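You operate a simulated robot arm through the tools that you are given. There is no shell and no other tool. Be economical: measure what you need, move in short steps, check, and stop when the job is done.

You run a simulated robot arm. Do the job below in one go: nothing can be reset, and whatever is moved stays where it is left.

Task
Take the tall white canister with the blue cap and leave it on the top deck of the store trolley. Put the cup with the yellow band in the inside the rinse tub. Open the blue bench drawer, fetch the bottle marked "RAW" from the white bay on the long table and set it in the inside the blue drawer, then shut the drawer. Put the hand pump on the top of the valve bench. Put the blue wiping cloth on the top of the long table away on the top of the salt table. Do these in any order. Set down upright: tall white canister with the blue cap, cup with the yellow band, bottle.
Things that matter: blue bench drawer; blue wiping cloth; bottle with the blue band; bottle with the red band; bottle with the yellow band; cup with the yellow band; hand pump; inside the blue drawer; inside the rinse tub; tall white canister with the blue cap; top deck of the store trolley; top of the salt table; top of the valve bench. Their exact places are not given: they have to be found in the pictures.

Only the result counts: the job must be done as asked and must still hold three seconds after the hand-in. Knocking over, shifting, dropping, spilling or breaking anything else fails it. A push-on lid holds only when it is set on centred and level and pressed home; a screw cap is set on level and turned clockwise until tight. Flat cloth is picked up by pressing the open fingertips on it (5 to 10 N) and closing them slowly along it; thin cloth reads only 2 to 8 mm in the jaws.

Robot
A 7-joint arm with a two-finger parallel gripper on a trunk, on a base that drives. Base frame: it is fixed to the floor where the robot stands at the start and does not move with it; the origin is under the middle of the robot, x ahead of it, y to its left, z up; the surface under the hand at the start is at about z = 800. Units: mm, degrees, N and s.
With the tool pointing down near the work surface it reaches from about 220 to 700 mm from the robot's upright axis, wherever it stands. Its first joint turns from -166.0 to 166.0 degrees. Places, roughly: blue bench drawer [4100, -300, 700]; blue wiping cloth (11x9x3 cm) [1600, -200, 800]; bottle with the blue band, bottle with the red ban [1000, -250, 750]; cup with the yellow band (7x7x8 cm) [800, 0, 800]; hand pump [1250, -250, 750]; inside the blue drawer [4100, -200, 700]; inside the rinse tub (14x14 cm) [820, -2480, 300]; tall white canister with the blue  (15x10x23 cm) [500, -200, 900]; top deck of the store trolley [-700, 0, 600]; top of the salt table [5100, -4100, 800]; top of the valve bench [-800, -4600, 800]. Payload 3.43 kg.
The tool frame sits at the grasp point between the pads (the TCP): z along the fingers, y along the line on which they close. The tips reach 30 mm beyond it. The gripper opens to 94 mm. The fingers are 28 mm wide and 10 mm thick; the gripper's body (50 by 96 mm) begins 55 mm behind the TCP.
Orientation is that of the tool frame in the base frame, as a unit quaternion [x, y, z, w]. With the fingers straight down and closing along the base's y, the tool's x points along the base's -x, its y along +y and its z along -z.

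Tools
- The arm moves only by the tool send_rows. Its argument "motion" is a list of rows, each a list of 3 entries, a list of its own where there are three numbers: the shift along the base's x, y, z in mm, then the turn, a rotation vector about the base's x, y, z in degrees, then the closure in counts, from 0 (fully open) to 255 (shut). In form: [[[x, y, z], [rx, ry, rz], gripper], ...]. A call has 1 to 20 rows; each row shifts and turns the commanded pose from where the row before left it. A row lasts 0.2 s, in which the tool goes at most 50 mm and 8.6 degrees; a call with a longer step from one row to the next is refused whole, and so is a gripper value outside its range. Where a pose cannot be reached the arm comes as near as it can. A force on the tool above 40 N (or 10 N above the force at the start of the call, whichever is more), or a blocked arm, ends the call early, and 0.2 s more pass. The fingers move at their own pace (about 108 mm/s each) and stop on an object; they squeeze with about 41 N. The grip force told is the motor's: it shows also when the fingers shut on nothing. Time passes only in rows, and 0.2 s behind the last, so rows that do not move let the fingers close. It gives the time, the measured TCP pose, the force on the tool (base axes), the opening and the grip force at its end, in the units of the frame above (readings bear some noise), with the torque about the TCP (base axes, N m) and any sound that the robot's microphone picked up.
- Cameras (640 x 400 px; columns grow to the right, rows downward): "scene" is now at [399.3, 2, 1106.5]; the picture's right is [0.00, -1.00, 0.01], its down [-0.59, 0.01, 0.81] and it looks along [-0.81, -0.01, -0.59] (base axes); focal length 214 px, centre (320, 200). "wrist" rides on the gripper at [76, 14, -103] in the tool frame; the picture's right is [-0.18, 0.98, 0.00], its down [-0.75, -0.14, -0.64] and it looks along [-0.63, -0.12, 0.77] (tool axes); focal length 243 px, centre (320, 200).
- get_image(camera): a new picture of that camera. No time passes.
- slide_trunk(by): slides the trunk up (or, below 0, down) by that many mm; the arm and the scene camera ride with it, the base frame stays. It gives what a move gives, with no picture.
- drive_base(legs): drives the robot by 1 to 6 legs, each [ahead, left, turn to the left] in mm, mm and degrees, along the robot's own axes; the way and the turn of a leg run together, so that a leg with both is an arc; at most 1500 mm and 180 degrees a leg. The arm and the cameras ride along, it lands a little off, and it stops where it bumps. It gives what a move gives.
- turn_head(pan, tilt): turns the head with the scene camera to pan (to the left, within 80 degrees either way) and tilt (down, from -29 to 69), counted from straight ahead of the robot. It gives what a move gives.
- probe_pixels(camera, pixels): there is no depth. For up to 12 entries [column, row, z] of the newest picture of that camera ("zoom" is the newest enlarged one), the place [x, y] in the base frame at which the ray of that pixel passes the height z, good to about 2 mm. No time passes.
- inspect(camera, box): a new picture of the part [left, top, right, bottom] of that camera's present view, enlarged. No time passes.
- job_done(): hands the job in; it is judged then, once.

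Go step by step. Measure first, check grasps and placings, and put right what went wrong. The budget is 124 turns and 118 pictures, counting those below and the enlarged ones. Unless the task says otherwise, let go and move clear before handing in.

The tools are called by a JSON object that holds its "fn" and its "kwargs". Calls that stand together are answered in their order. send_rows: Moves the arm, as the interface text tells. Its arguments: {"type":"object","properties":{"motion":{"type":"array"}},"required":["motion"]} The other tools are called the same way: slide_trunk (by) slides the trunk up or down; drive_base (legs) drives the base; turn_head (pan, tilt) turns the head that bears the scene camera; get_image (camera) takes a picture; probe_pixels (camera, pixels) gives the place at which the rays of pixels pass given heights; inspect (camera, box) takes an enlarged picture of a part of a camera's view; job_done () hands the job in.

At the start:

```text
t: 0.0
eef_pos: [373.1, 2.0, 1050.7]
tool_rot: [0.0, 1.0, 0.0, 0.0]
ft_force: [0.0, -1.0, 0.2]
torque: [-0.01, -0.01, 0.03]
grip_width: 94.2
grip_force: 0.0
trunk travel left (down, up): [-275.0, 315.0]
robot x, y, heading: [0.2, 2.5, 0.0]
head pan, tilt: [-0.6, 53.6]
```

scene: 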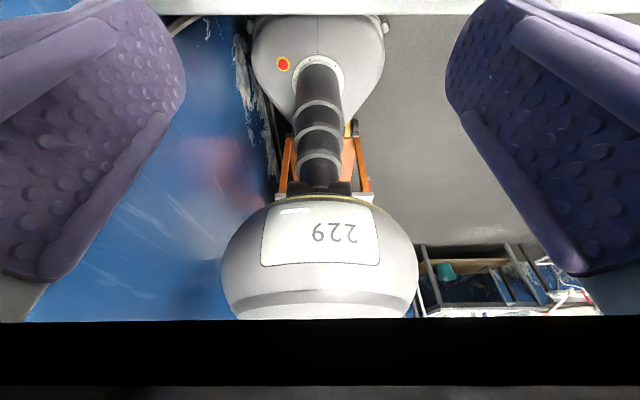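
wrist: 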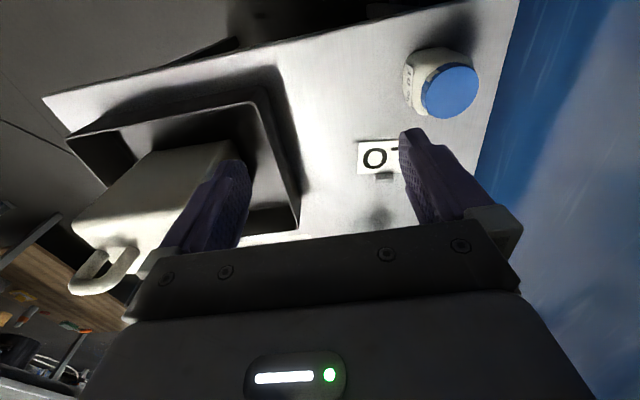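

The scene view seems to look back at the arm and the wrist view is upside down, showing a blue cap at (450,90) and a white vessel on the left. I'll raise the head to look around.

{"fn": "turn_head", "kwargs": {"pan": 0, "tilt": 20}}

{"fn": "get_image", "kwargs": {"camera": "scene"}}

```text
t: 1.0
eef_pos: [373.3, 1.7, 1050.8]
tool_rot: [0.001, 1.0, 0.0, 0.0]
ft_force: [1.3, -0.1, -0.1]
torque: [0.02, 0.01, -0.01]
grip_width: 94.1
grip_force: 0.1
trunk travel left (down, up): [-275.0, 315.0]
robot x, y, heading: [0.8, 0.7, 0.3]
head pan, tilt: [0.0, 20.0]
```

```text
115 pictures are left
```

scene: 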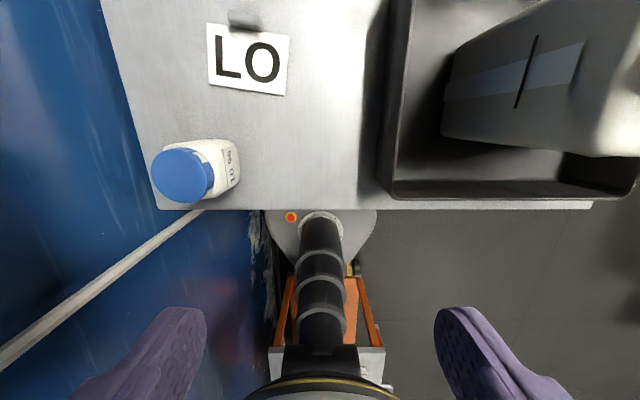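

The scene camera looks 90° lower than the tilt says, with its picture's up being ahead. I'll tilt all the way up and look to the front and sides.

{"fn": "turn_head", "kwargs": {"pan": 0, "tilt": -29}}

{"fn": "get_image", "kwargs": {"camera": "scene"}}

{"fn": "probe_pixels", "kwargs": {"camera": "scene", "pixels": [[320, 200, 800], [320, 200, 0], [320, 10, 800], [320, 390, 800], [10, 200, 800], [630, 200, 800]]}}

{"fn": "turn_head", "kwargs": {"pan": -70, "tilt": -29}}

{"fn": "get_image", "kwargs": {"camera": "scene"}}

{"fn": "probe_pixels", "kwargs": {"camera": "scene", "pixels": [[320, 200, 800], [320, 200, 0], [320, 10, 800], [320, 390, 800], [10, 200, 800], [630, 200, 800]]}}

```text
t: 2.2
eef_pos: [373.1, 1.5, 1052.5]
tool_rot: [0.0, 1.0, 0.0, 0.0]
ft_force: [0.4, -0.2, -0.8]
torque: [0.03, -0.01, 0.02]
grip_width: 94.1
grip_force: 0.1
trunk travel left (down, up): [-275.0, 315.0]
robot x, y, heading: [2.2, -1.2, -0.2]
head pan, tilt: [0.0, -28.6]
```

```text
114 pictures are left
```

scene: 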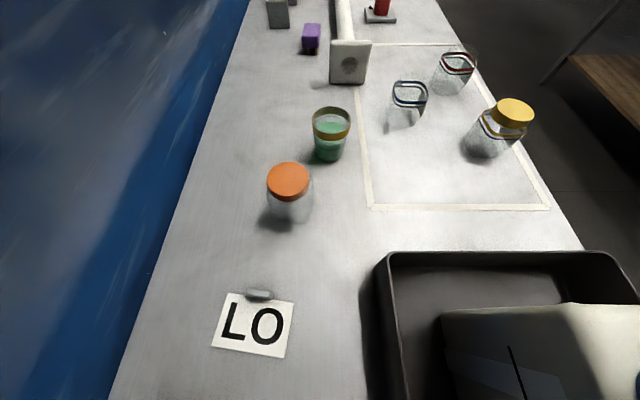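

```text
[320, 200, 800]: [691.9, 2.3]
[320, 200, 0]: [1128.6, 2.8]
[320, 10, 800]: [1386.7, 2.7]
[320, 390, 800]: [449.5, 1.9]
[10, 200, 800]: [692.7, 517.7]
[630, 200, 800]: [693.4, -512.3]
```

```text
t: 3.6
eef_pos: [372.7, 1.8, 1050.4]
tool_rot: [0.001, 1.0, -0.001, -0.001]
ft_force: [0.3, 0.8, 0.2]
torque: [-0.03, 0.02, 0.03]
grip_width: 94.3
grip_force: 0.0
trunk travel left (down, up): [-275.0, 315.0]
robot x, y, heading: [-3.6, -2.7, 0.0]
head pan, tilt: [-70.0, -28.6]
```

```text
113 pictures are left
```

scene: 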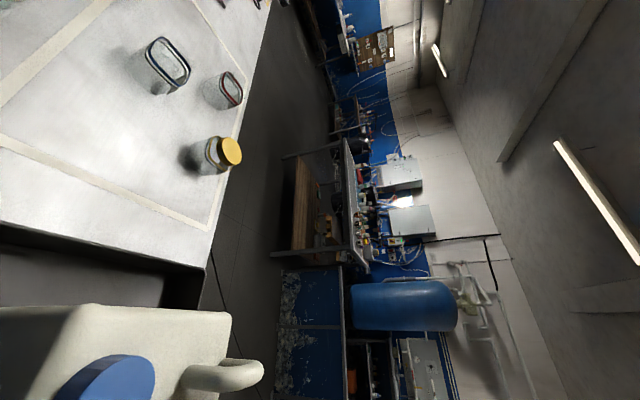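

```text
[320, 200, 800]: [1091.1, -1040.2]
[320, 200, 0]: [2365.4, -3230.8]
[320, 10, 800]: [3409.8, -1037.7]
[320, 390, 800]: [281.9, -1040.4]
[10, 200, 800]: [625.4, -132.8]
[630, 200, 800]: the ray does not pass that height
```

The pan rolls the picture; the canister with blue cap and handle stands in the black tray, the yellow-band cup holds green stuff at (330,130), and three bottles stand in the bay. I'll zoom in on the bay.

{"fn": "turn_head", "kwargs": {"pan": 0, "tilt": -29}}

{"fn": "inspect", "kwargs": {"camera": "scene", "box": [240, 0, 560, 200]}}

{"fn": "probe_pixels", "kwargs": {"camera": "zoom", "pixels": [[260, 410, 800], [620, 410, 800], [180, 320, 800], [325, 230, 800], [480, 310, 800], [425, 180, 800], [220, 160, 800], [280, 40, 800]]}}

{"fn": "get_image", "kwargs": {"camera": "wrist"}}

```text
t: 5.0
eef_pos: [371.3, 1.4, 1049.2]
tool_rot: [0.001, 1.0, 0.001, 0.0]
ft_force: [-1.0, 0.4, 0.9]
torque: [0.02, 0.01, -0.02]
grip_width: 93.7
grip_force: 0.0
trunk travel left (down, up): [-275.0, 315.0]
robot x, y, heading: [-0.1, -4.4, 0.0]
head pan, tilt: [0.0, -28.6]
```

```text
2.00 times, centred on (400, 100) of scene
```

zoom: 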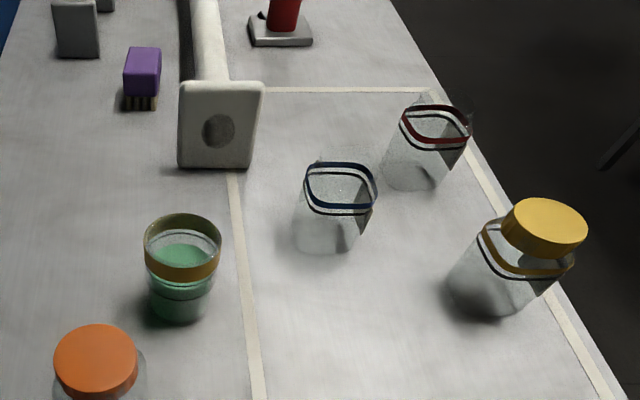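

```text
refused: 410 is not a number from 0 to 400
```

```text
111 pictures are left
```

wrist: 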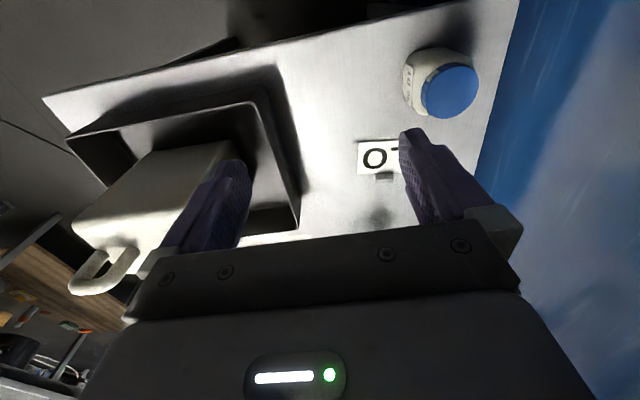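

Labels on the bottles are not readable from here. First I'll look at the canister from above to measure it.

{"fn": "turn_head", "kwargs": {"pan": -35, "tilt": 5}}

{"fn": "get_image", "kwargs": {"camera": "scene"}}

{"fn": "turn_head", "kwargs": {"pan": 0, "tilt": 69}}

{"fn": "get_image", "kwargs": {"camera": "scene"}}

```text
t: 6.0
eef_pos: [374.0, 1.6, 1050.9]
tool_rot: [0.0, 1.0, 0.001, 0.0]
ft_force: [0.3, 0.0, 0.3]
torque: [-0.02, 0.0, 0.01]
grip_width: 94.0
grip_force: 0.1
trunk travel left (down, up): [-275.0, 315.0]
robot x, y, heading: [2.1, 2.5, -0.1]
head pan, tilt: [-35.0, 5.0]
```

```text
110 pictures are left
```

scene: 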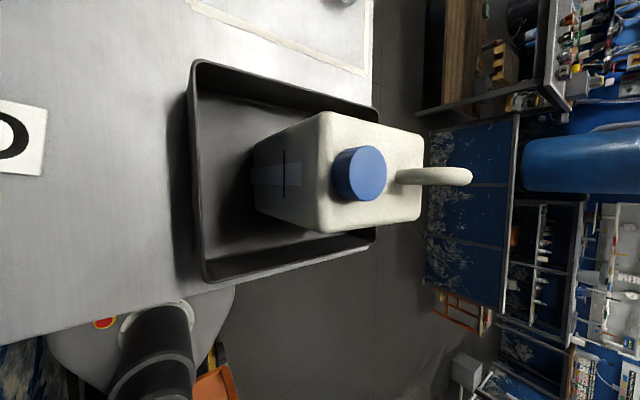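

```text
t: 7.3
eef_pos: [372.0, 2.1, 1050.8]
tool_rot: [0.001, 1.0, 0.0, 0.001]
ft_force: [-0.2, 0.1, 0.9]
torque: [0.04, 0.0, 0.01]
grip_width: 94.2
grip_force: 0.0
trunk travel left (down, up): [-275.0, 315.0]
robot x, y, heading: [2.1, -0.8, -0.1]
head pan, tilt: [0.0, 68.8]
```

```text
109 pictures are left
```

scene: 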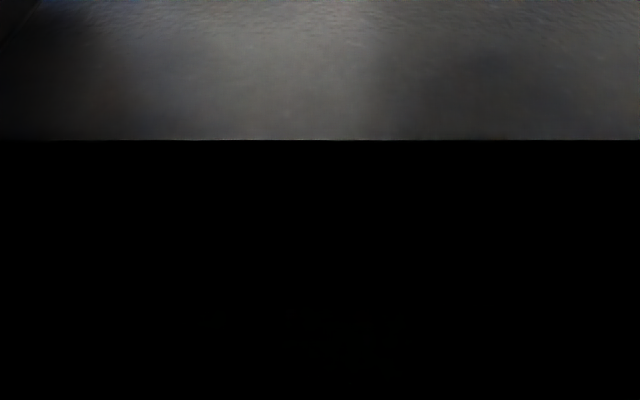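

The canister stands upright with its cap and a loop handle pointing to -y. I'll look again closer, with pixels probed.

{"fn": "turn_head", "kwargs": {"pan": -35, "tilt": 5}}

{"fn": "inspect", "kwargs": {"camera": "scene", "box": [240, 90, 496, 250]}}

{"fn": "inspect", "kwargs": {"camera": "wrist", "box": [40, 120, 280, 320]}}

```text
t: 8.7
eef_pos: [372.9, 1.9, 1049.4]
tool_rot: [0.0, 1.0, 0.0, 0.0]
ft_force: [-0.1, 0.1, -0.7]
torque: [0.0, -0.01, 0.01]
grip_width: 93.9
grip_force: 0.0
trunk travel left (down, up): [-275.0, 315.0]
robot x, y, heading: [-1.0, 0.3, 0.1]
head pan, tilt: [-35.0, 5.0]
```

```text
2.50 times, centred on (368, 170) of scene
```

zoom: 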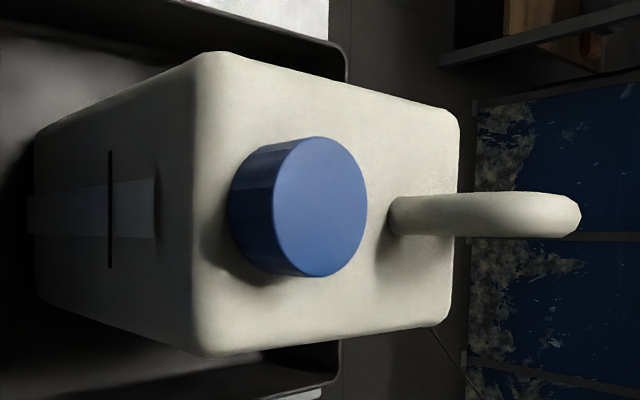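

```text
2.00 times, centred on (160, 220) of wrist
```

zoom: 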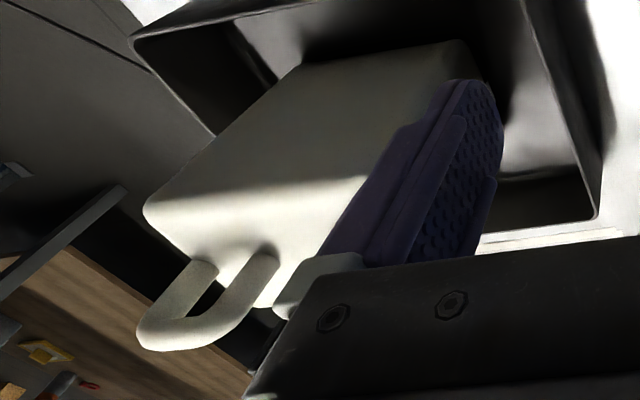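

The handle looks like an arch rising from the canister top. I'll probe the points at several heights to fix the sizes.

{"fn": "inspect", "kwargs": {"camera": "scene", "box": [240, 90, 496, 250]}}

{"fn": "probe_pixels", "kwargs": {"camera": "zoom", "pixels": [[205, 60, 970], [455, 130, 970], [445, 315, 970], [205, 350, 970], [395, 215, 970], [580, 215, 1000], [580, 215, 1030], [320, 207, 1000], [365, 207, 1000], [275, 207, 1000], [40, 140, 805], [40, 300, 805]]}}

```text
2.50 times, centred on (368, 170) of scene
```

zoom: 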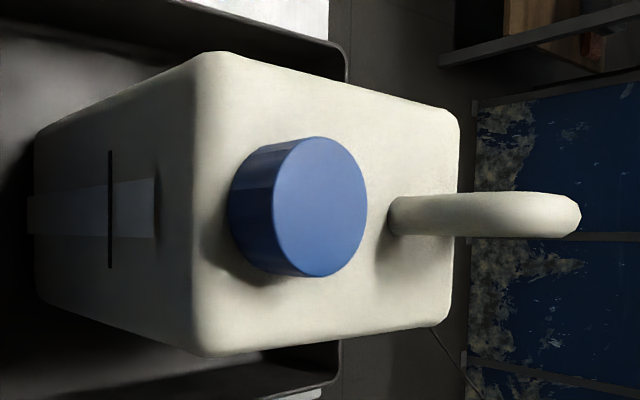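

```text
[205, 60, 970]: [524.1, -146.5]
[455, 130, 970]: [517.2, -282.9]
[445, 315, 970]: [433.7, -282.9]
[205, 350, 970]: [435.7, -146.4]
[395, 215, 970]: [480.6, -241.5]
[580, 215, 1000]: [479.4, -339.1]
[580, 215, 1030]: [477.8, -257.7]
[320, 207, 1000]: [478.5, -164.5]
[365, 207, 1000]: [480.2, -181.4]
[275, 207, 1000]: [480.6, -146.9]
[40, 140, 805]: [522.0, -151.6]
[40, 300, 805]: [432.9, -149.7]
```

Body is about x 432–523, y −148…−290, top near z 970, and the arch lies in the y–z plane around x=479. I'll check the handle with the wrist camera.

{"fn": "inspect", "kwargs": {"camera": "wrist", "box": [60, 220, 156, 300]}}

{"fn": "probe_pixels", "kwargs": {"camera": "wrist", "pixels": [[145, 252, 970], [172, 250, 970], [115, 292, 1030], [115, 292, 1010], [85, 295, 1030], [108, 285, 1030], [70, 290, 1030], [135, 275, 1010], [130, 285, 1010]]}}

```text
5.00 times, centred on (108, 260) of wrist
```

zoom: 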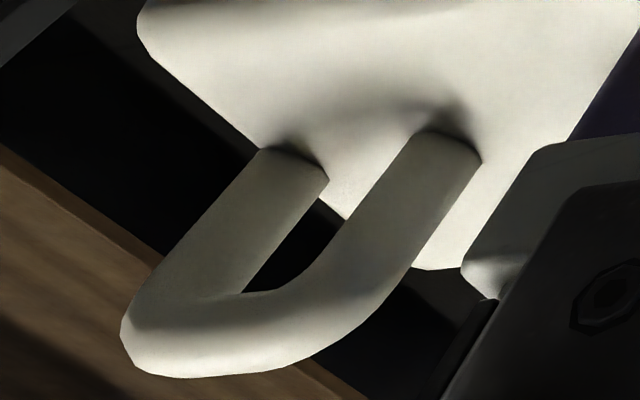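

```text
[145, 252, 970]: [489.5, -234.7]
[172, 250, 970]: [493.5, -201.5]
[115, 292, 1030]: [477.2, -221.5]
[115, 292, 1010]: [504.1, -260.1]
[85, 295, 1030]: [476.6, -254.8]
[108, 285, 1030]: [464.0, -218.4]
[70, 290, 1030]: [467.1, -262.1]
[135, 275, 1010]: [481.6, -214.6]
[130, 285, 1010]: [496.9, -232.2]
```

The handle arch centres near (479, −250) with top about z 1030. Before grasping I want to see the trolley, so I'll turn in place and look that way.

{"fn": "drive_base", "kwargs": {"legs": [[-100, 0, 0], [0, 0, 100]]}}

{"fn": "turn_head", "kwargs": {"pan": 70, "tilt": -20}}

{"fn": "get_image", "kwargs": {"camera": "scene"}}

```text
t: 11.7
eef_pos: [207.3, 209.5, 1049.2]
tool_rot: [-0.283, 0.959, -0.003, 0.0]
ft_force: [1.0, -2.3, 0.7]
torque: [0.23, -0.03, -0.27]
grip_width: 93.7
grip_force: 0.1
trunk travel left (down, up): [-275.0, 315.0]
robot x, y, heading: [-100.9, -0.1, 34.9]
head pan, tilt: [-35.0, 5.0]
stopped in leg 2: the force on the tool passed its limit at 65 N (the readings are from after the stop); the commanded pose is now the measured one
```

```text
t: 13.5
eef_pos: [200.6, 188.3, 1048.4]
tool_rot: [-0.271, 0.962, -0.004, -0.012]
ft_force: [-18.6, -104.2, -49.8]
torque: [-0.1, 4.0, -8.29]
grip_width: 94.0
grip_force: 0.1
trunk travel left (down, up): [-275.0, 315.0]
robot x, y, heading: [-100.0, -1.1, 34.9]
head pan, tilt: [70.0, -20.0]
```

```text
104 pictures are left
```

scene: 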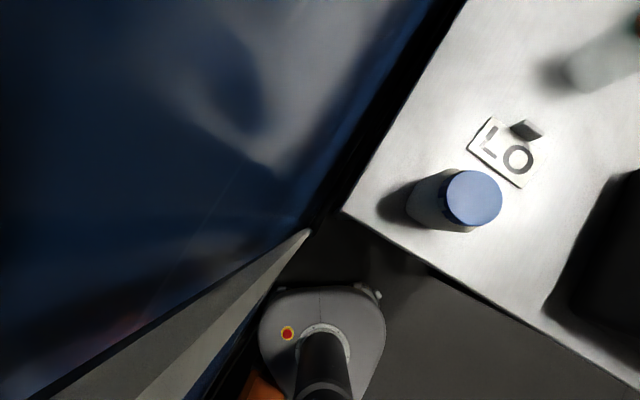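

The blue face on the left is a wall at about y=+220 and the hand touched it. I'll turn back to the right.

{"fn": "drive_base", "kwargs": {"legs": [[0, 0, -35]]}}

{"fn": "drive_base", "kwargs": {"legs": [[0, 0, -100]]}}

{"fn": "turn_head", "kwargs": {"pan": -70, "tilt": -20}}

{"fn": "get_image", "kwargs": {"camera": "scene"}}

```text
t: 15.6
eef_pos: [272.6, -6.7, 1049.1]
tool_rot: [0.019, 1.0, -0.002, -0.001]
ft_force: [0.7, -0.2, -0.7]
torque: [-0.02, 0.02, -0.02]
grip_width: 93.7
grip_force: 0.0
trunk travel left (down, up): [-275.0, 315.0]
robot x, y, heading: [-98.0, 1.3, 0.1]
head pan, tilt: [70.0, -20.0]
```

```text
t: 20.2
eef_pos: [-173.9, -365.1, 1050.5]
tool_rot: [0.781, 0.624, 0.0, -0.002]
ft_force: [0.1, 0.2, 0.2]
torque: [0.02, 0.01, 0.04]
grip_width: 94.0
grip_force: 0.1
trunk travel left (down, up): [-275.0, 315.0]
robot x, y, heading: [-98.3, -0.9, -100.9]
head pan, tilt: [70.0, -20.0]
```

```text
t: 22.5
eef_pos: [-174.1, -364.8, 1050.4]
tool_rot: [0.781, 0.625, -0.001, -0.003]
ft_force: [0.3, -0.7, -0.2]
torque: [-0.01, -0.01, 0.0]
grip_width: 94.2
grip_force: 0.2
trunk travel left (down, up): [-275.0, 315.0]
robot x, y, heading: [-101.5, 0.9, -100.6]
head pan, tilt: [-70.0, -20.0]
```

```text
103 pictures are left
```

scene: 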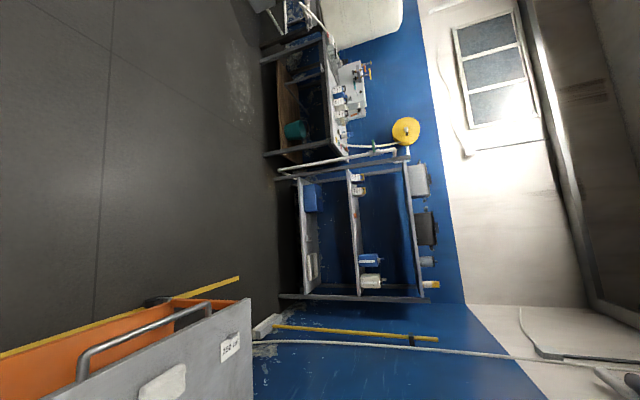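

The trolley with a grey deck and handle shows at the lower left (150,350). I'll get a fuller view of its deck.

{"fn": "turn_head", "kwargs": {"pan": -70, "tilt": 25}}

{"fn": "get_image", "kwargs": {"camera": "scene"}}

{"fn": "probe_pixels", "kwargs": {"camera": "scene", "pixels": [[320, 200, 600], [200, 200, 600], [400, 200, 600], [320, 100, 600], [320, 300, 600], [200, 100, 600]]}}

```text
t: 23.6
eef_pos: [-172.4, -365.8, 1050.1]
tool_rot: [0.781, 0.625, 0.0, -0.001]
ft_force: [0.9, 0.4, 0.3]
torque: [0.05, 0.01, 0.01]
grip_width: 94.1
grip_force: 0.1
trunk travel left (down, up): [-275.0, 315.0]
robot x, y, heading: [-100.1, 0.7, -101.0]
head pan, tilt: [-70.0, 25.0]
```

```text
102 pictures are left
```

scene: 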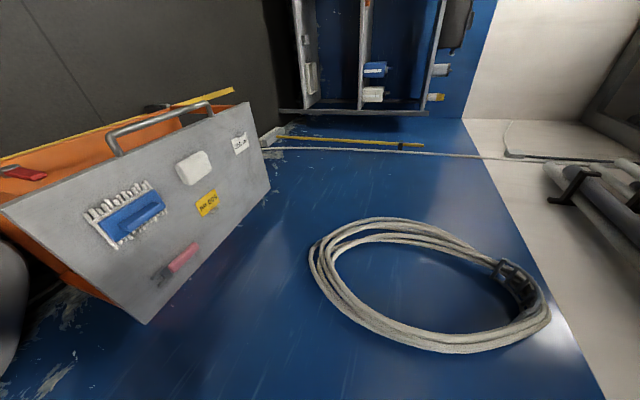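

```text
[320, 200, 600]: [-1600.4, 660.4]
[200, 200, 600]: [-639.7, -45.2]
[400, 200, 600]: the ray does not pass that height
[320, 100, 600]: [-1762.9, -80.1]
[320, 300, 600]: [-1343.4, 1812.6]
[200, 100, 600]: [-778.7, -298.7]
```

The deck carries a tube rack, white lump, yellow tag and a pink tool. Zoom to find free room.

{"fn": "inspect", "kwargs": {"camera": "scene", "box": [0, 80, 320, 330]}}

{"fn": "probe_pixels", "kwargs": {"camera": "scene", "pixels": [[2, 212, 600], [145, 322, 600], [270, 190, 600], [248, 102, 600], [110, 245, 600], [165, 210, 600], [195, 185, 600], [208, 205, 600], [160, 283, 600], [198, 247, 600], [242, 155, 600], [230, 220, 600]]}}

```text
1.60 times, centred on (160, 205) of scene
```

zoom: 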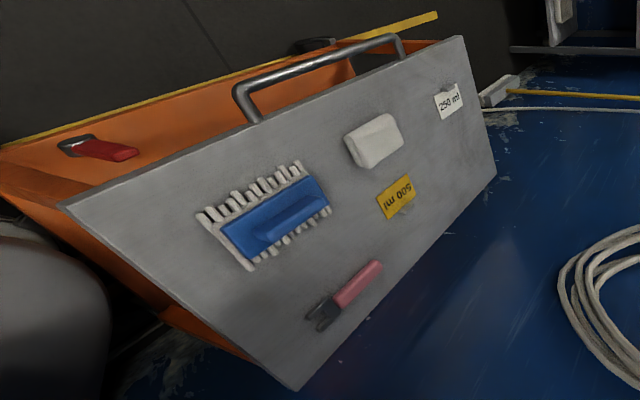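

```text
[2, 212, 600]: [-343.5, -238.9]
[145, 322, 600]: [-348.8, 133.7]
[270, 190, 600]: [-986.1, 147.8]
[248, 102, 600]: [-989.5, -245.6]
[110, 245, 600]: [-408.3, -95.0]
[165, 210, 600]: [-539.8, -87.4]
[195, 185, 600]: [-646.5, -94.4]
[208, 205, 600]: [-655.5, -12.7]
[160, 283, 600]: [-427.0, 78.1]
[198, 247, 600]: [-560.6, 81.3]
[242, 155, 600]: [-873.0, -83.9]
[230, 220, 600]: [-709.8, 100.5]
```

Deck spans x −345…−988, y −240…140 with the end around (−830, 40) free. I'll go back and grasp the canister handle first.

{"fn": "drive_base", "kwargs": {"legs": [[0, 0, 101], [100, 0, 0]]}}

{"fn": "turn_head", "kwargs": {"pan": -35, "tilt": 5}}

{"fn": "send_rows", "kwargs": {"motion": [[[0, 0, 40], [0, 0, -8.2], 0], [[0, 0, 40], [0, 0, -8.2], 0], [[0, -20, 10], [0, 0, -8.2], 0], [[10, -40, 0], [0, 0, -8.2], 0], [[10, -40, 0], [0, 0, -8.2], 0], [[10, -40, 0], [0, 0, -8.2], 0], [[20, -30, 0], [0, 0, -8.2], 0], [[20, -30, 0], [0, 0, -8.2], 0], [[20, -20, 0], [0, 0, -8.2], 0], [[16, -25, 0], [0, 0, -8.2], 0], [[0, 0, 0], [0, 0, -8], 0], [[0, 0, 0], [0, 0, 0], 0]]}}

{"fn": "get_image", "kwargs": {"camera": "scene"}}

{"fn": "get_image", "kwargs": {"camera": "wrist"}}

```text
t: 29.0
eef_pos: [373.7, -0.2, 1047.9]
tool_rot: [0.013, 1.0, -0.002, -0.001]
ft_force: [-0.5, -0.3, -0.7]
torque: [-0.03, 0.05, -0.04]
grip_width: 94.0
grip_force: 0.1
trunk travel left (down, up): [-275.0, 315.0]
robot x, y, heading: [-1.8, -2.2, 0.6]
head pan, tilt: [-70.0, 25.0]
```

```text
t: 30.0
eef_pos: [372.4, 0.8, 1050.0]
tool_rot: [0.013, 1.0, -0.003, -0.001]
ft_force: [-0.7, 0.7, -0.4]
torque: [0.01, 0.0, 0.0]
grip_width: 94.3
grip_force: 0.0
trunk travel left (down, up): [-275.0, 315.0]
robot x, y, heading: [-2.5, 1.4, 0.6]
head pan, tilt: [-35.0, 5.0]
```

```text
t: 32.6
eef_pos: [478.0, -246.2, 1141.6]
tool_rot: [0.717, 0.697, -0.001, -0.002]
ft_force: [-1.1, 0.5, 0.5]
torque: [-0.04, 0.02, 0.02]
grip_width: 94.0
grip_force: 0.1
trunk travel left (down, up): [-275.0, 315.0]
robot x, y, heading: [0.5, 2.1, 0.6]
head pan, tilt: [-35.0, 5.0]
```

```text
100 pictures are left
```

scene: 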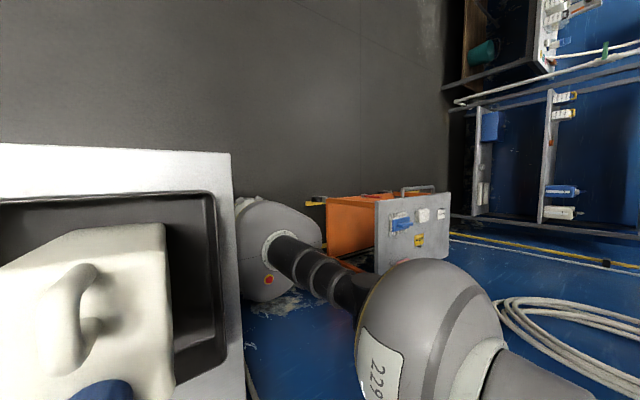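

```text
99 pictures are left
```

wrist: 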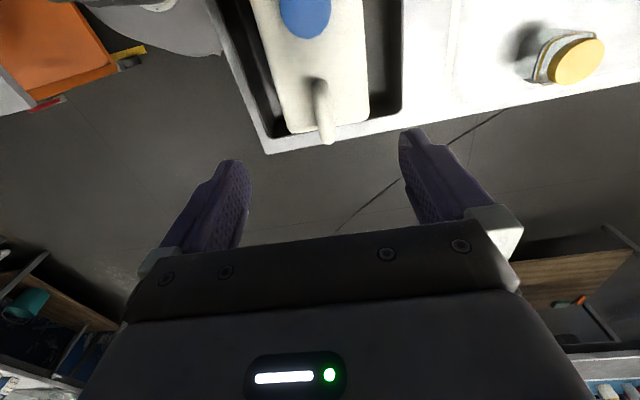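

The scene camera evidently rides with the hand too. I'll probe the handle from this wrist view and the scene view to refine it.

{"fn": "probe_pixels", "kwargs": {"camera": "wrist", "pixels": [[316, 82, 970], [316, 100, 1020], [328, 138, 1030], [306, 30, 1000], [330, 30, 1000], [280, 30, 1000], [285, 132, 970], [368, 120, 970]]}}

{"fn": "probe_pixels", "kwargs": {"camera": "scene", "pixels": [[65, 365, 970], [95, 325, 970], [55, 300, 1030], [90, 268, 1030], [75, 230, 970], [165, 225, 970], [175, 385, 970], [90, 380, 1000]]}}

```text
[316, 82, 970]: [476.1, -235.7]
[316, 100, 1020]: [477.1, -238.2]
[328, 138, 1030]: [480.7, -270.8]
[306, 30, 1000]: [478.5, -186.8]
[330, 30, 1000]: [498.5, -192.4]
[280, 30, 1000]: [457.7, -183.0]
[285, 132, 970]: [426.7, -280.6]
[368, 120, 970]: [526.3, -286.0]
```

```text
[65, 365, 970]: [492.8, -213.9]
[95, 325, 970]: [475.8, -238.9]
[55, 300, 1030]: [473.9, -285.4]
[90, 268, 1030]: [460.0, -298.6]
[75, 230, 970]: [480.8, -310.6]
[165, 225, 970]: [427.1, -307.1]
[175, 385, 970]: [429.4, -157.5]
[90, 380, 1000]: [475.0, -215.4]
```

Handle confirmed at x≈478, y −236…−271, under the hand at y −246. I'll lower to z≈1014 and close.

{"fn": "send_rows", "kwargs": {"motion": [[[1, -2, -40], [0, 0, 0], 0], [[0, 0, -40], [0, 0, 0], 0], [[0, 0, -25], [0, 0, 0], 0], [[0, 0, -15], [0, 0, 0], 0], [[0, 0, -8], [0, 0, 0], 0], [[0, 0, 0], [0, 0, 0], 0], [[0, 0, 0], [0, 0, 0], 120], [[0, 0, 0], [0, 0, 0], 200], [[0, 0, 0], [0, 0, 0], 255], [[0, 0, 0], [0, 0, 0], 255], [[0, 0, 0], [0, 0, 0], 255]]}}

{"fn": "get_image", "kwargs": {"camera": "wrist"}}

```text
t: 35.0
eef_pos: [478.6, -248.0, 1012.7]
tool_rot: [0.717, 0.697, -0.001, -0.002]
ft_force: [0.5, 0.2, 0.6]
torque: [-0.08, -0.11, 0.02]
grip_width: 20.2
grip_force: 41.4
trunk travel left (down, up): [-275.0, 315.0]
robot x, y, heading: [0.2, -0.6, 0.6]
head pan, tilt: [-35.0, 5.0]
```

```text
98 pictures are left
```

wrist: 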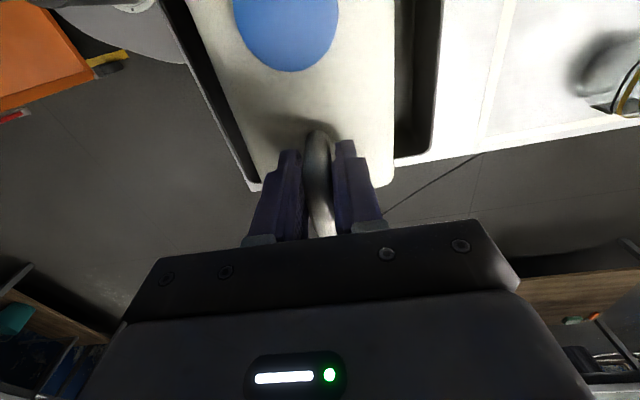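

Gripped with a 20 mm width on the handle. Lift slowly and watch the force.

{"fn": "send_rows", "kwargs": {"motion": [[[0, 0, 5], [0, 0, 0], 255], [[0, 0, 5], [0, 0, 0], 255], [[0, 0, 10], [0, 0, 0], 255], [[0, 0, 15], [0, 0, 0], 255], [[0, 0, 15], [0, 0, 0], 255], [[0, 0, 20], [0, 0, 0], 255], [[0, 0, 20], [0, 0, 0], 255], [[0, 0, 20], [0, 0, 0], 255], [[0, 0, 0], [0, 0, 0], 255]]}}

{"fn": "get_image", "kwargs": {"camera": "wrist"}}

```text
t: 37.0
eef_pos: [480.8, -248.0, 1121.7]
tool_rot: [0.716, 0.698, -0.002, -0.002]
ft_force: [-0.1, 0.1, -2.5]
torque: [-0.12, -0.01, 0.0]
grip_width: 19.9
grip_force: 41.0
trunk travel left (down, up): [-275.0, 315.0]
robot x, y, heading: [2.2, -1.7, 0.5]
head pan, tilt: [-35.0, 5.0]
```

```text
97 pictures are left
```

wrist: 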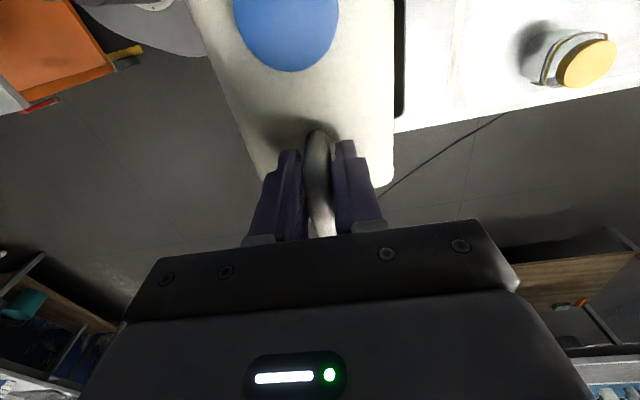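

It's light (about 2.5 N) and level. I'll retract the hand, then drive round to the trolley's open side.

{"fn": "send_rows", "kwargs": {"motion": [[[-40, 0, 0], [0, 0, 0], 255], [[-45, -5, 0], [0, 0, 0], 255], [[-45, -10, 0], [0, 0, 0], 255], [[-45, -10, 0], [0, 0, 0], 255], [[0, 0, 0], [0, 0, 0], 255]]}}

{"fn": "drive_base", "kwargs": {"legs": [[0, -850, 0], [0, 0, 90], [0, 820, 0]]}}

{"fn": "get_image", "kwargs": {"camera": "scene"}}

{"fn": "get_image", "kwargs": {"camera": "wrist"}}

```text
t: 38.2
eef_pos: [303.2, -271.8, 1121.9]
tool_rot: [0.716, 0.698, 0.0, -0.002]
ft_force: [-0.5, 0.2, -1.8]
torque: [-0.11, 0.02, 0.0]
grip_width: 20.1
grip_force: 41.4
trunk travel left (down, up): [-275.0, 315.0]
robot x, y, heading: [-0.6, 2.0, 0.8]
head pan, tilt: [-35.0, 5.0]
```

```text
t: 50.5
eef_pos: [-530.7, -552.2, 1121.9]
tool_rot: [0.013, 1.0, -0.002, 0.0]
ft_force: [0.0, 0.3, -1.6]
torque: [0.0, -0.08, 0.03]
grip_width: 20.3
grip_force: 40.6
trunk travel left (down, up): [-275.0, 315.0]
robot x, y, heading: [-802.5, -857.1, 90.5]
head pan, tilt: [-35.0, 5.0]
```

```text
96 pictures are left
```

scene: 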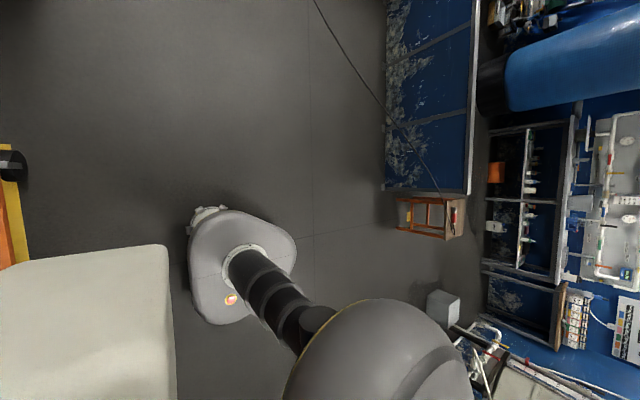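

```text
95 pictures are left
```

wrist: 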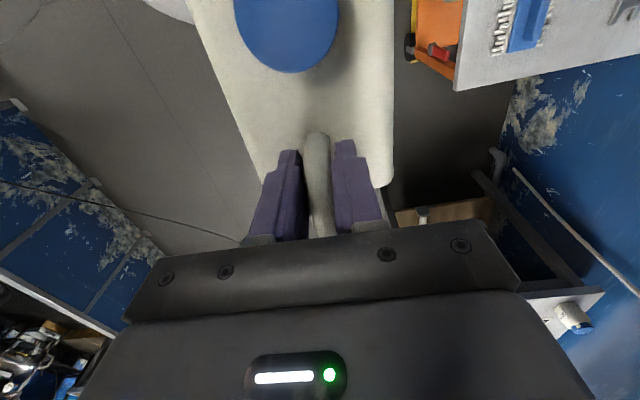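

Canister still held. I'll go ahead 270, then move the hand over the free end of the deck at (−801, 35).

{"fn": "drive_base", "kwargs": {"legs": [[270, 0, 0]]}}

{"fn": "send_rows", "kwargs": {"motion": [[[0, 40, 0], [0, 0, 0], 255], [[0, 45, 0], [0, 0, 0], 255], [[-20, 40, 0], [0, 0, 0], 255], [[-30, 35, 0], [0, 0, 0], 255], [[-35, 30, 0], [0, 0, 0], 255], [[-35, 30, 0], [0, 0, 0], 255], [[-40, 25, 0], [0, 0, 0], 255], [[-40, 25, 0], [0, 0, 0], 255], [[-40, 25, 0], [0, 0, 0], 255], [[-30, 20, 0], [0, 0, 0], 255], [[0, 0, 0], [0, 0, 0], 255]]}}

{"fn": "get_image", "kwargs": {"camera": "wrist"}}

{"fn": "turn_head", "kwargs": {"pan": 0, "tilt": 0}}

{"fn": "get_image", "kwargs": {"camera": "scene"}}

```text
t: 52.4
eef_pos: [-534.8, -279.5, 1121.9]
tool_rot: [0.012, 1.0, -0.002, -0.001]
ft_force: [-0.4, 0.2, -2.8]
torque: [-0.05, -0.1, -0.02]
grip_width: 20.1
grip_force: 41.1
trunk travel left (down, up): [-275.0, 315.0]
robot x, y, heading: [-806.5, -582.6, 90.5]
head pan, tilt: [-35.0, 5.0]
```

```text
t: 54.8
eef_pos: [-803.0, 34.8, 1121.8]
tool_rot: [0.013, 1.0, -0.003, 0.001]
ft_force: [0.1, 0.3, -2.6]
torque: [-0.02, -0.12, -0.03]
grip_width: 19.8
grip_force: 40.9
trunk travel left (down, up): [-275.0, 315.0]
robot x, y, heading: [-806.5, -583.8, 90.7]
head pan, tilt: [-35.0, 5.0]
```

```text
94 pictures are left
```

wrist: 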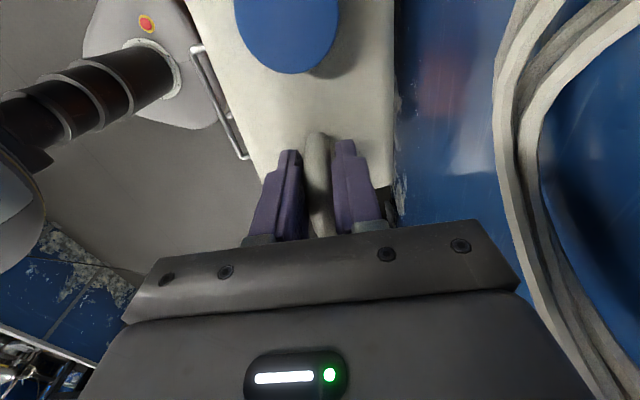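

```text
t: 55.8
eef_pos: [-804.5, 34.0, 1122.0]
tool_rot: [0.012, 1.0, -0.002, 0.0]
ft_force: [0.5, 0.1, -2.6]
torque: [0.01, -0.1, 0.04]
grip_width: 20.1
grip_force: 41.3
trunk travel left (down, up): [-275.0, 315.0]
robot x, y, heading: [-807.2, -582.5, 90.7]
head pan, tilt: [0.0, 0.0]
```

```text
93 pictures are left
```

scene: 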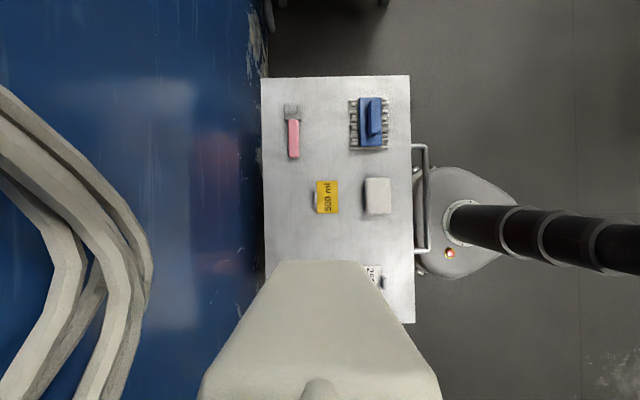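

The deck is clear beneath, with the white tag (378,278) well off to the side. Lower the canister.

{"fn": "send_rows", "kwargs": {"motion": [[[0, 0, -40], [0, 0, 0], 255], [[0, 0, -45], [0, 0, 0], 255], [[0, 0, -45], [0, 0, 0], 255], [[0, 0, -45], [0, 0, 0], 255], [[0, 0, -45], [0, 0, 0], 255], [[0, 0, -40], [0, 0, 0], 255], [[0, 0, -25], [0, 0, 0], 255], [[0, 0, -10], [0, 0, 0], 255], [[0, 0, -5], [0, 0, 0], 255], [[0, 0, -3], [0, 0, 0], 255], [[0, 0, -3], [0, 0, 0], 255], [[0, 0, 0], [0, 0, 0], 255]]}}

{"fn": "get_image", "kwargs": {"camera": "scene"}}

```text
t: 58.4
eef_pos: [-805.4, 33.4, 815.6]
tool_rot: [0.012, 1.0, -0.002, 0.0]
ft_force: [-0.3, 0.1, -2.8]
torque: [0.03, -0.07, -0.03]
grip_width: 20.4
grip_force: 41.0
trunk travel left (down, up): [-275.0, 315.0]
robot x, y, heading: [-805.0, -582.8, 90.7]
head pan, tilt: [0.0, 0.0]
```

```text
92 pictures are left
```

scene: 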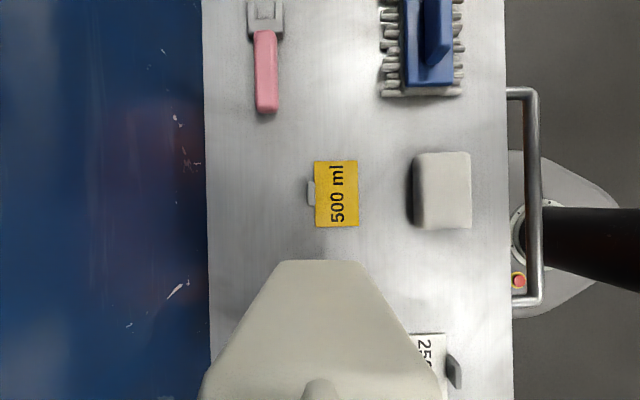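

Still hanging (−2.8 N), a few mm above the deck. Continue in small steps until contact.

{"fn": "send_rows", "kwargs": {"motion": [[[0, 0, -2], [0, 0, 0], 255], [[0, 0, -2], [0, 0, 0], 255], [[0, 0, -2], [0, 0, 0], 255], [[0, 0, -2], [0, 0, 0], 255], [[0, 0, 0], [0, 0, 0], 255]]}}

```text
t: 59.6
eef_pos: [-804.8, 33.9, 807.9]
tool_rot: [0.013, 1.0, -0.002, 0.001]
ft_force: [1.2, -0.7, -2.4]
torque: [-0.02, -0.05, 0.01]
grip_width: 20.0
grip_force: 40.7
trunk travel left (down, up): [-275.0, 315.0]
robot x, y, heading: [-808.6, -583.9, 90.3]
head pan, tilt: [0.0, 0.0]
```

{"fn": "send_rows", "kwargs": {"motion": [[[0, 0, -1.5], [0, 0, 0], 255], [[0, 0, -1.5], [0, 0, 0], 255], [[0, 0, -1.5], [0, 0, 0], 255], [[0, 0, 0], [0, 0, 0], 255]]}}

{"fn": "get_image", "kwargs": {"camera": "wrist"}}

```text
t: 60.6
eef_pos: [-805.3, 33.8, 802.6]
tool_rot: [0.012, 1.0, -0.003, 0.0]
ft_force: [0.2, 0.6, -3.0]
torque: [0.02, -0.09, 0.02]
grip_width: 20.4
grip_force: 40.8
trunk travel left (down, up): [-275.0, 315.0]
robot x, y, heading: [-805.6, -584.0, 90.6]
head pan, tilt: [0.0, 0.0]
```

```text
91 pictures are left
```

wrist: 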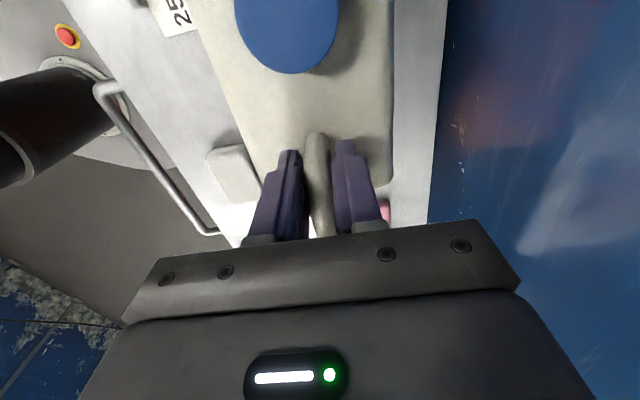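

No contact yet; keep stepping down.

{"fn": "send_rows", "kwargs": {"motion": [[[0, 0, -1.5], [0, 0, 0], 255], [[0, 0, -1.5], [0, 0, 0], 255], [[0, 0, -1.5], [0, 0, 0], 255], [[0, 0, -1.5], [0, 0, 0], 255], [[0, 0, 0], [0, 0, 0], 255]]}}

```text
t: 61.8
eef_pos: [-806.3, 34.5, 798.0]
tool_rot: [0.013, 1.0, -0.002, 0.0]
ft_force: [0.2, -0.3, -2.4]
torque: [0.01, -0.12, -0.01]
grip_width: 20.3
grip_force: 41.1
trunk travel left (down, up): [-275.0, 315.0]
robot x, y, heading: [-809.4, -583.9, 90.7]
head pan, tilt: [0.0, 0.0]
```

{"fn": "send_rows", "kwargs": {"motion": [[[0, 0, -2], [0, 0, 0], 255], [[0, 0, -2], [0, 0, 0], 255], [[0, 0, -2], [0, 0, 0], 255], [[0, 0, -2], [0, 0, 0], 255], [[0, 0, -2], [0, 0, 0], 255], [[0, 0, -2], [0, 0, 0], 255], [[0, 0, 0], [0, 0, 0], 255]]}}

{"fn": "get_image", "kwargs": {"camera": "scene"}}

{"fn": "probe_pixels", "kwargs": {"camera": "scene", "pixels": [[205, 250, 600], [508, 250, 600], [205, 250, 580], [508, 250, 580], [284, 262, 600], [364, 262, 600]]}}

```text
t: 63.4
eef_pos: [-803.7, 32.9, 784.2]
tool_rot: [0.013, 1.0, -0.003, -0.002]
ft_force: [0.2, 0.6, -3.3]
torque: [0.02, -0.11, 0.02]
grip_width: 20.3
grip_force: 40.4
trunk travel left (down, up): [-275.0, 315.0]
robot x, y, heading: [-804.7, -584.0, 90.7]
head pan, tilt: [0.0, 0.0]
```

```text
90 pictures are left
```

scene: 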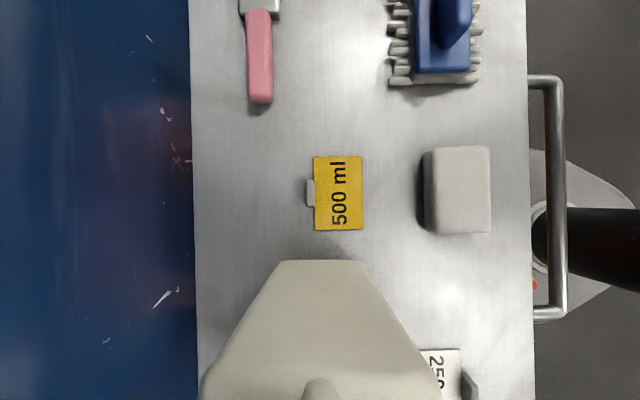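

```text
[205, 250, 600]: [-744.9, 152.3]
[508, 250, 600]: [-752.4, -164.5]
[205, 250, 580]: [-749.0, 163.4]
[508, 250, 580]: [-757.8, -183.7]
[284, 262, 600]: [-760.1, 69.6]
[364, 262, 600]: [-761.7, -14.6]
```

The deck appears lower than assumed (about z 553 from the widths). Continue lowering until contact.

{"fn": "send_rows", "kwargs": {"motion": [[[0, 0, -4], [0, 0, 0], 255], [[0, 0, -4], [0, 0, 0], 255], [[0, 0, -2], [0, 0, 0], 255], [[0, 0, -2], [0, 0, 0], 255], [[0, 0, -2], [0, 0, 0], 255], [[0, 0, -2], [0, 0, 0], 255], [[0, 0, -2], [0, 0, 0], 255], [[0, 0, 0], [0, 0, 0], 255]]}}

```text
t: 65.2
eef_pos: [-804.3, 31.8, 769.4]
tool_rot: [0.013, 1.0, -0.002, -0.002]
ft_force: [1.2, -0.5, 10.4]
torque: [0.16, 1.01, 0.13]
grip_width: 20.1
grip_force: 40.9
trunk travel left (down, up): [-275.0, 315.0]
robot x, y, heading: [-806.8, -583.8, 90.5]
head pan, tilt: [0.0, 0.0]
```

Contact (+10 N) at z 769. Ease up, release, rise.

{"fn": "send_rows", "kwargs": {"motion": [[[0, 0, 2], [0, 0, 0], 255], [[0, 0, 0], [0, 0, 0], 200], [[0, 0, 0], [0, 0, 0], 100], [[0, 0, 0], [0, 0, 0], 0], [[0, 0, 0], [0, 0, 0], 0], [[0, 0, 20], [0, 0, 0], 0], [[0, 0, 40], [0, 0, 0], 0], [[0, 0, 45], [0, 0, 0], 0], [[0, 0, 45], [0, 0, 0], 0], [[0, -40, 45], [0, 0, 0], 0], [[0, -45, 45], [0, 0, 0], 0], [[0, -45, 45], [0, 0, 0], 0], [[0, -45, 0], [0, 0, 0], 0], [[0, -45, 0], [0, 0, 0], 0], [[0, 0, 0], [0, 0, 0], 0]]}}

{"fn": "get_image", "kwargs": {"camera": "wrist"}}

{"fn": "get_image", "kwargs": {"camera": "scene"}}

```text
refused: row 10 steps farther than a row can; nothing moved
```

```text
89 pictures are left
```

wrist: 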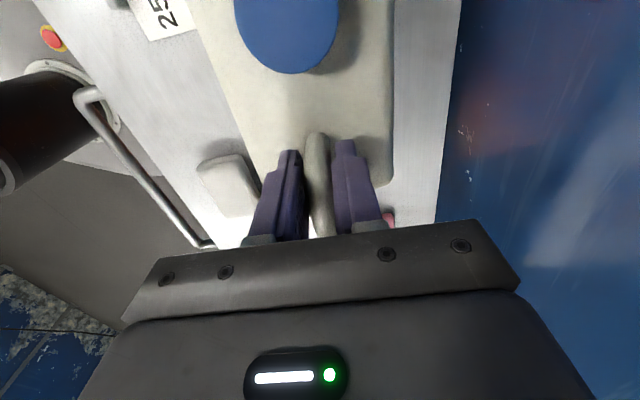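

```text
88 pictures are left
```

scene: 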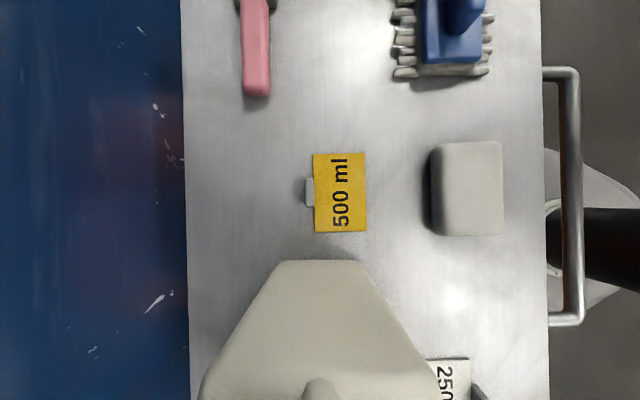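

One row was too long; resend with shorter steps.

{"fn": "send_rows", "kwargs": {"motion": [[[0, 0, 2], [0, 0, 0], 255], [[0, 0, 0], [0, 0, 0], 200], [[0, 0, 0], [0, 0, 0], 100], [[0, 0, 0], [0, 0, 0], 0], [[0, 0, 0], [0, 0, 0], 0], [[0, 0, 20], [0, 0, 0], 0], [[0, 0, 40], [0, 0, 0], 0], [[0, 0, 45], [0, 0, 0], 0], [[0, 0, 45], [0, 0, 0], 0], [[0, -20, 45], [0, 0, 0], 0], [[0, -30, 40], [0, 0, 0], 0], [[0, -30, 40], [0, 0, 0], 0], [[0, -45, 0], [0, 0, 0], 0], [[0, -45, 0], [0, 0, 0], 0], [[0, -45, 0], [0, 0, 0], 0], [[0, -45, 0], [0, 0, 0], 0], [[0, 0, 0], [0, 0, 0], 0]]}}

{"fn": "get_image", "kwargs": {"camera": "wrist"}}

{"fn": "get_image", "kwargs": {"camera": "scene"}}

```text
t: 68.8
eef_pos: [-806.1, -227.2, 1043.5]
tool_rot: [0.012, 1.0, -0.001, 0.0]
ft_force: [0.2, -0.1, -0.4]
torque: [0.0, 0.02, -0.01]
grip_width: 93.9
grip_force: 0.2
trunk travel left (down, up): [-275.0, 315.0]
robot x, y, heading: [-810.0, -585.2, 90.6]
head pan, tilt: [0.0, 0.0]
```

```text
87 pictures are left
```

wrist: 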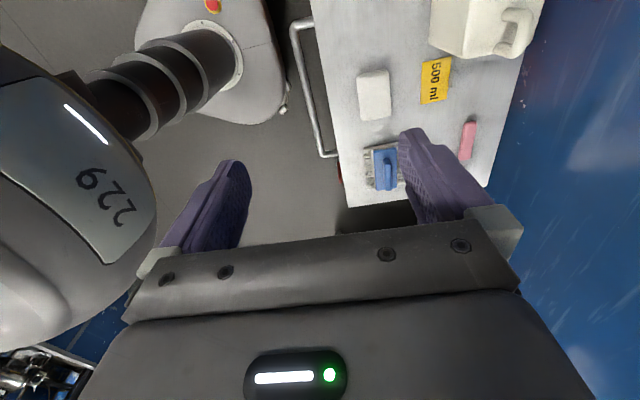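

```text
86 pictures are left
```

scene: 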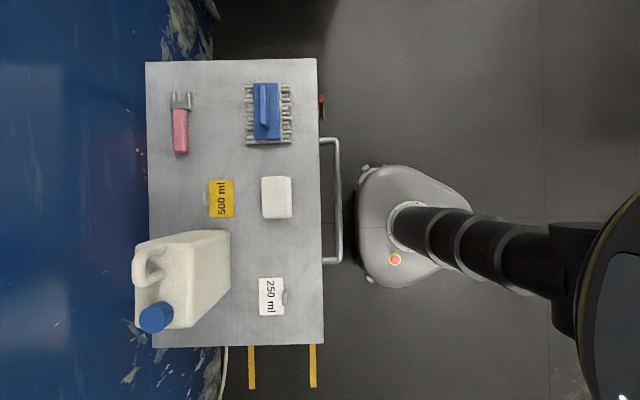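

Canister stands upright on the deck. Now drive to the open side of the long table to look at the bottles.

{"fn": "drive_base", "kwargs": {"legs": [[-350, 0, 0], [0, -1000, 0], [0, -800, 0]]}}

{"fn": "turn_head", "kwargs": {"pan": 0, "tilt": -29}}

{"fn": "get_image", "kwargs": {"camera": "scene"}}

{"fn": "get_image", "kwargs": {"camera": "wrist"}}

```text
t: 79.8
eef_pos: [1006.3, -565.8, 1044.2]
tool_rot: [0.017, 1.0, -0.001, 0.0]
ft_force: [-0.5, 0.2, 0.0]
torque: [-0.02, 0.04, 0.0]
grip_width: 94.1
grip_force: 0.0
trunk travel left (down, up): [-275.0, 315.0]
robot x, y, heading: [1001.9, -923.3, 90.2]
head pan, tilt: [0.0, 0.0]
```

```text
t: 80.7
eef_pos: [1006.3, -565.4, 1044.5]
tool_rot: [0.017, 1.0, -0.001, -0.001]
ft_force: [-1.3, 0.2, -0.3]
torque: [0.01, 0.01, -0.02]
grip_width: 94.3
grip_force: 0.0
trunk travel left (down, up): [-275.0, 315.0]
robot x, y, heading: [1003.7, -923.6, 90.0]
head pan, tilt: [0.0, -28.6]
```

```text
85 pictures are left
```

scene: 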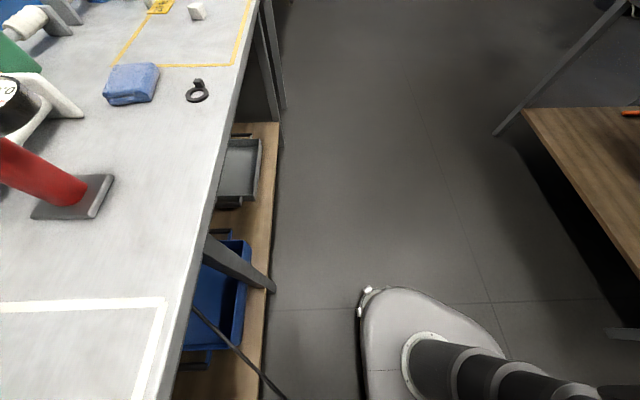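

```text
84 pictures are left
```

wrist: 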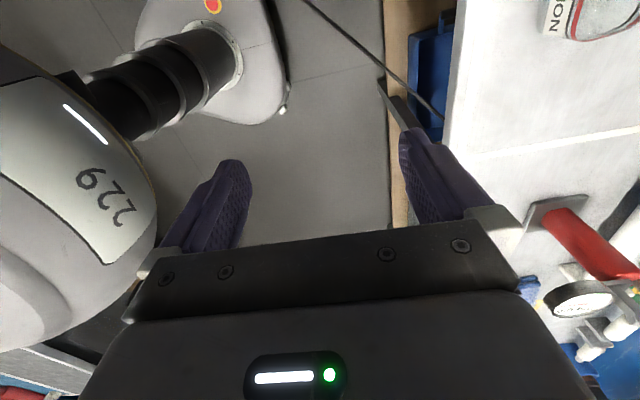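

The cameras ride with the hand; the red-band bottle has a label starting "NON" on its −y side. I'll turn the hand +90° to face the table.

{"fn": "send_rows", "kwargs": {"motion": [[[0, 0, 0], [0, 0, 8.2], 0], [[0, 0, 0], [0, 0, 8.2], 0], [[0, 0, 0], [0, 0, 8.2], 0], [[0, 0, 0], [0, 0, 8.2], 0], [[0, 0, 0], [0, 0, 8.2], 0], [[0, 0, 0], [0, 0, 8.2], 0], [[0, 0, 0], [0, 0, 8.2], 0], [[0, 0, 0], [0, 0, 8.2], 0], [[0, 0, 0], [0, 0, 8.2], 0], [[0, 0, 0], [0, 0, 8.2], 0], [[0, 0, 0], [0, 0, 8], 0], [[0, 0, 0], [0, 0, 0], 0]]}}

{"fn": "get_image", "kwargs": {"camera": "scene"}}

```text
t: 83.3
eef_pos: [1007.6, -564.2, 1044.7]
tool_rot: [-0.696, 0.718, -0.002, 0.001]
ft_force: [0.2, -0.2, 0.3]
torque: [0.05, -0.03, -0.01]
grip_width: 93.9
grip_force: 0.1
trunk travel left (down, up): [-275.0, 315.0]
robot x, y, heading: [1004.7, -920.6, 90.2]
head pan, tilt: [0.0, -28.6]
```

```text
83 pictures are left
```

scene: 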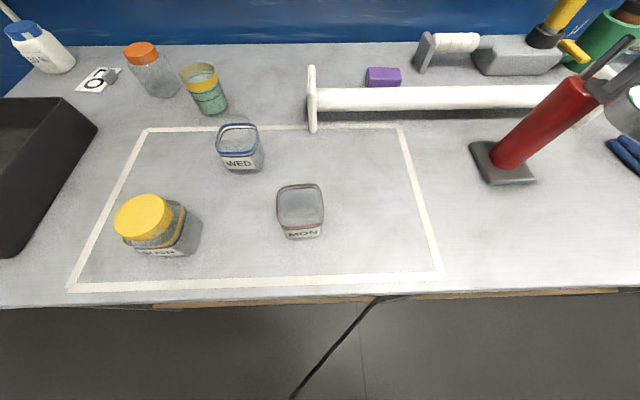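

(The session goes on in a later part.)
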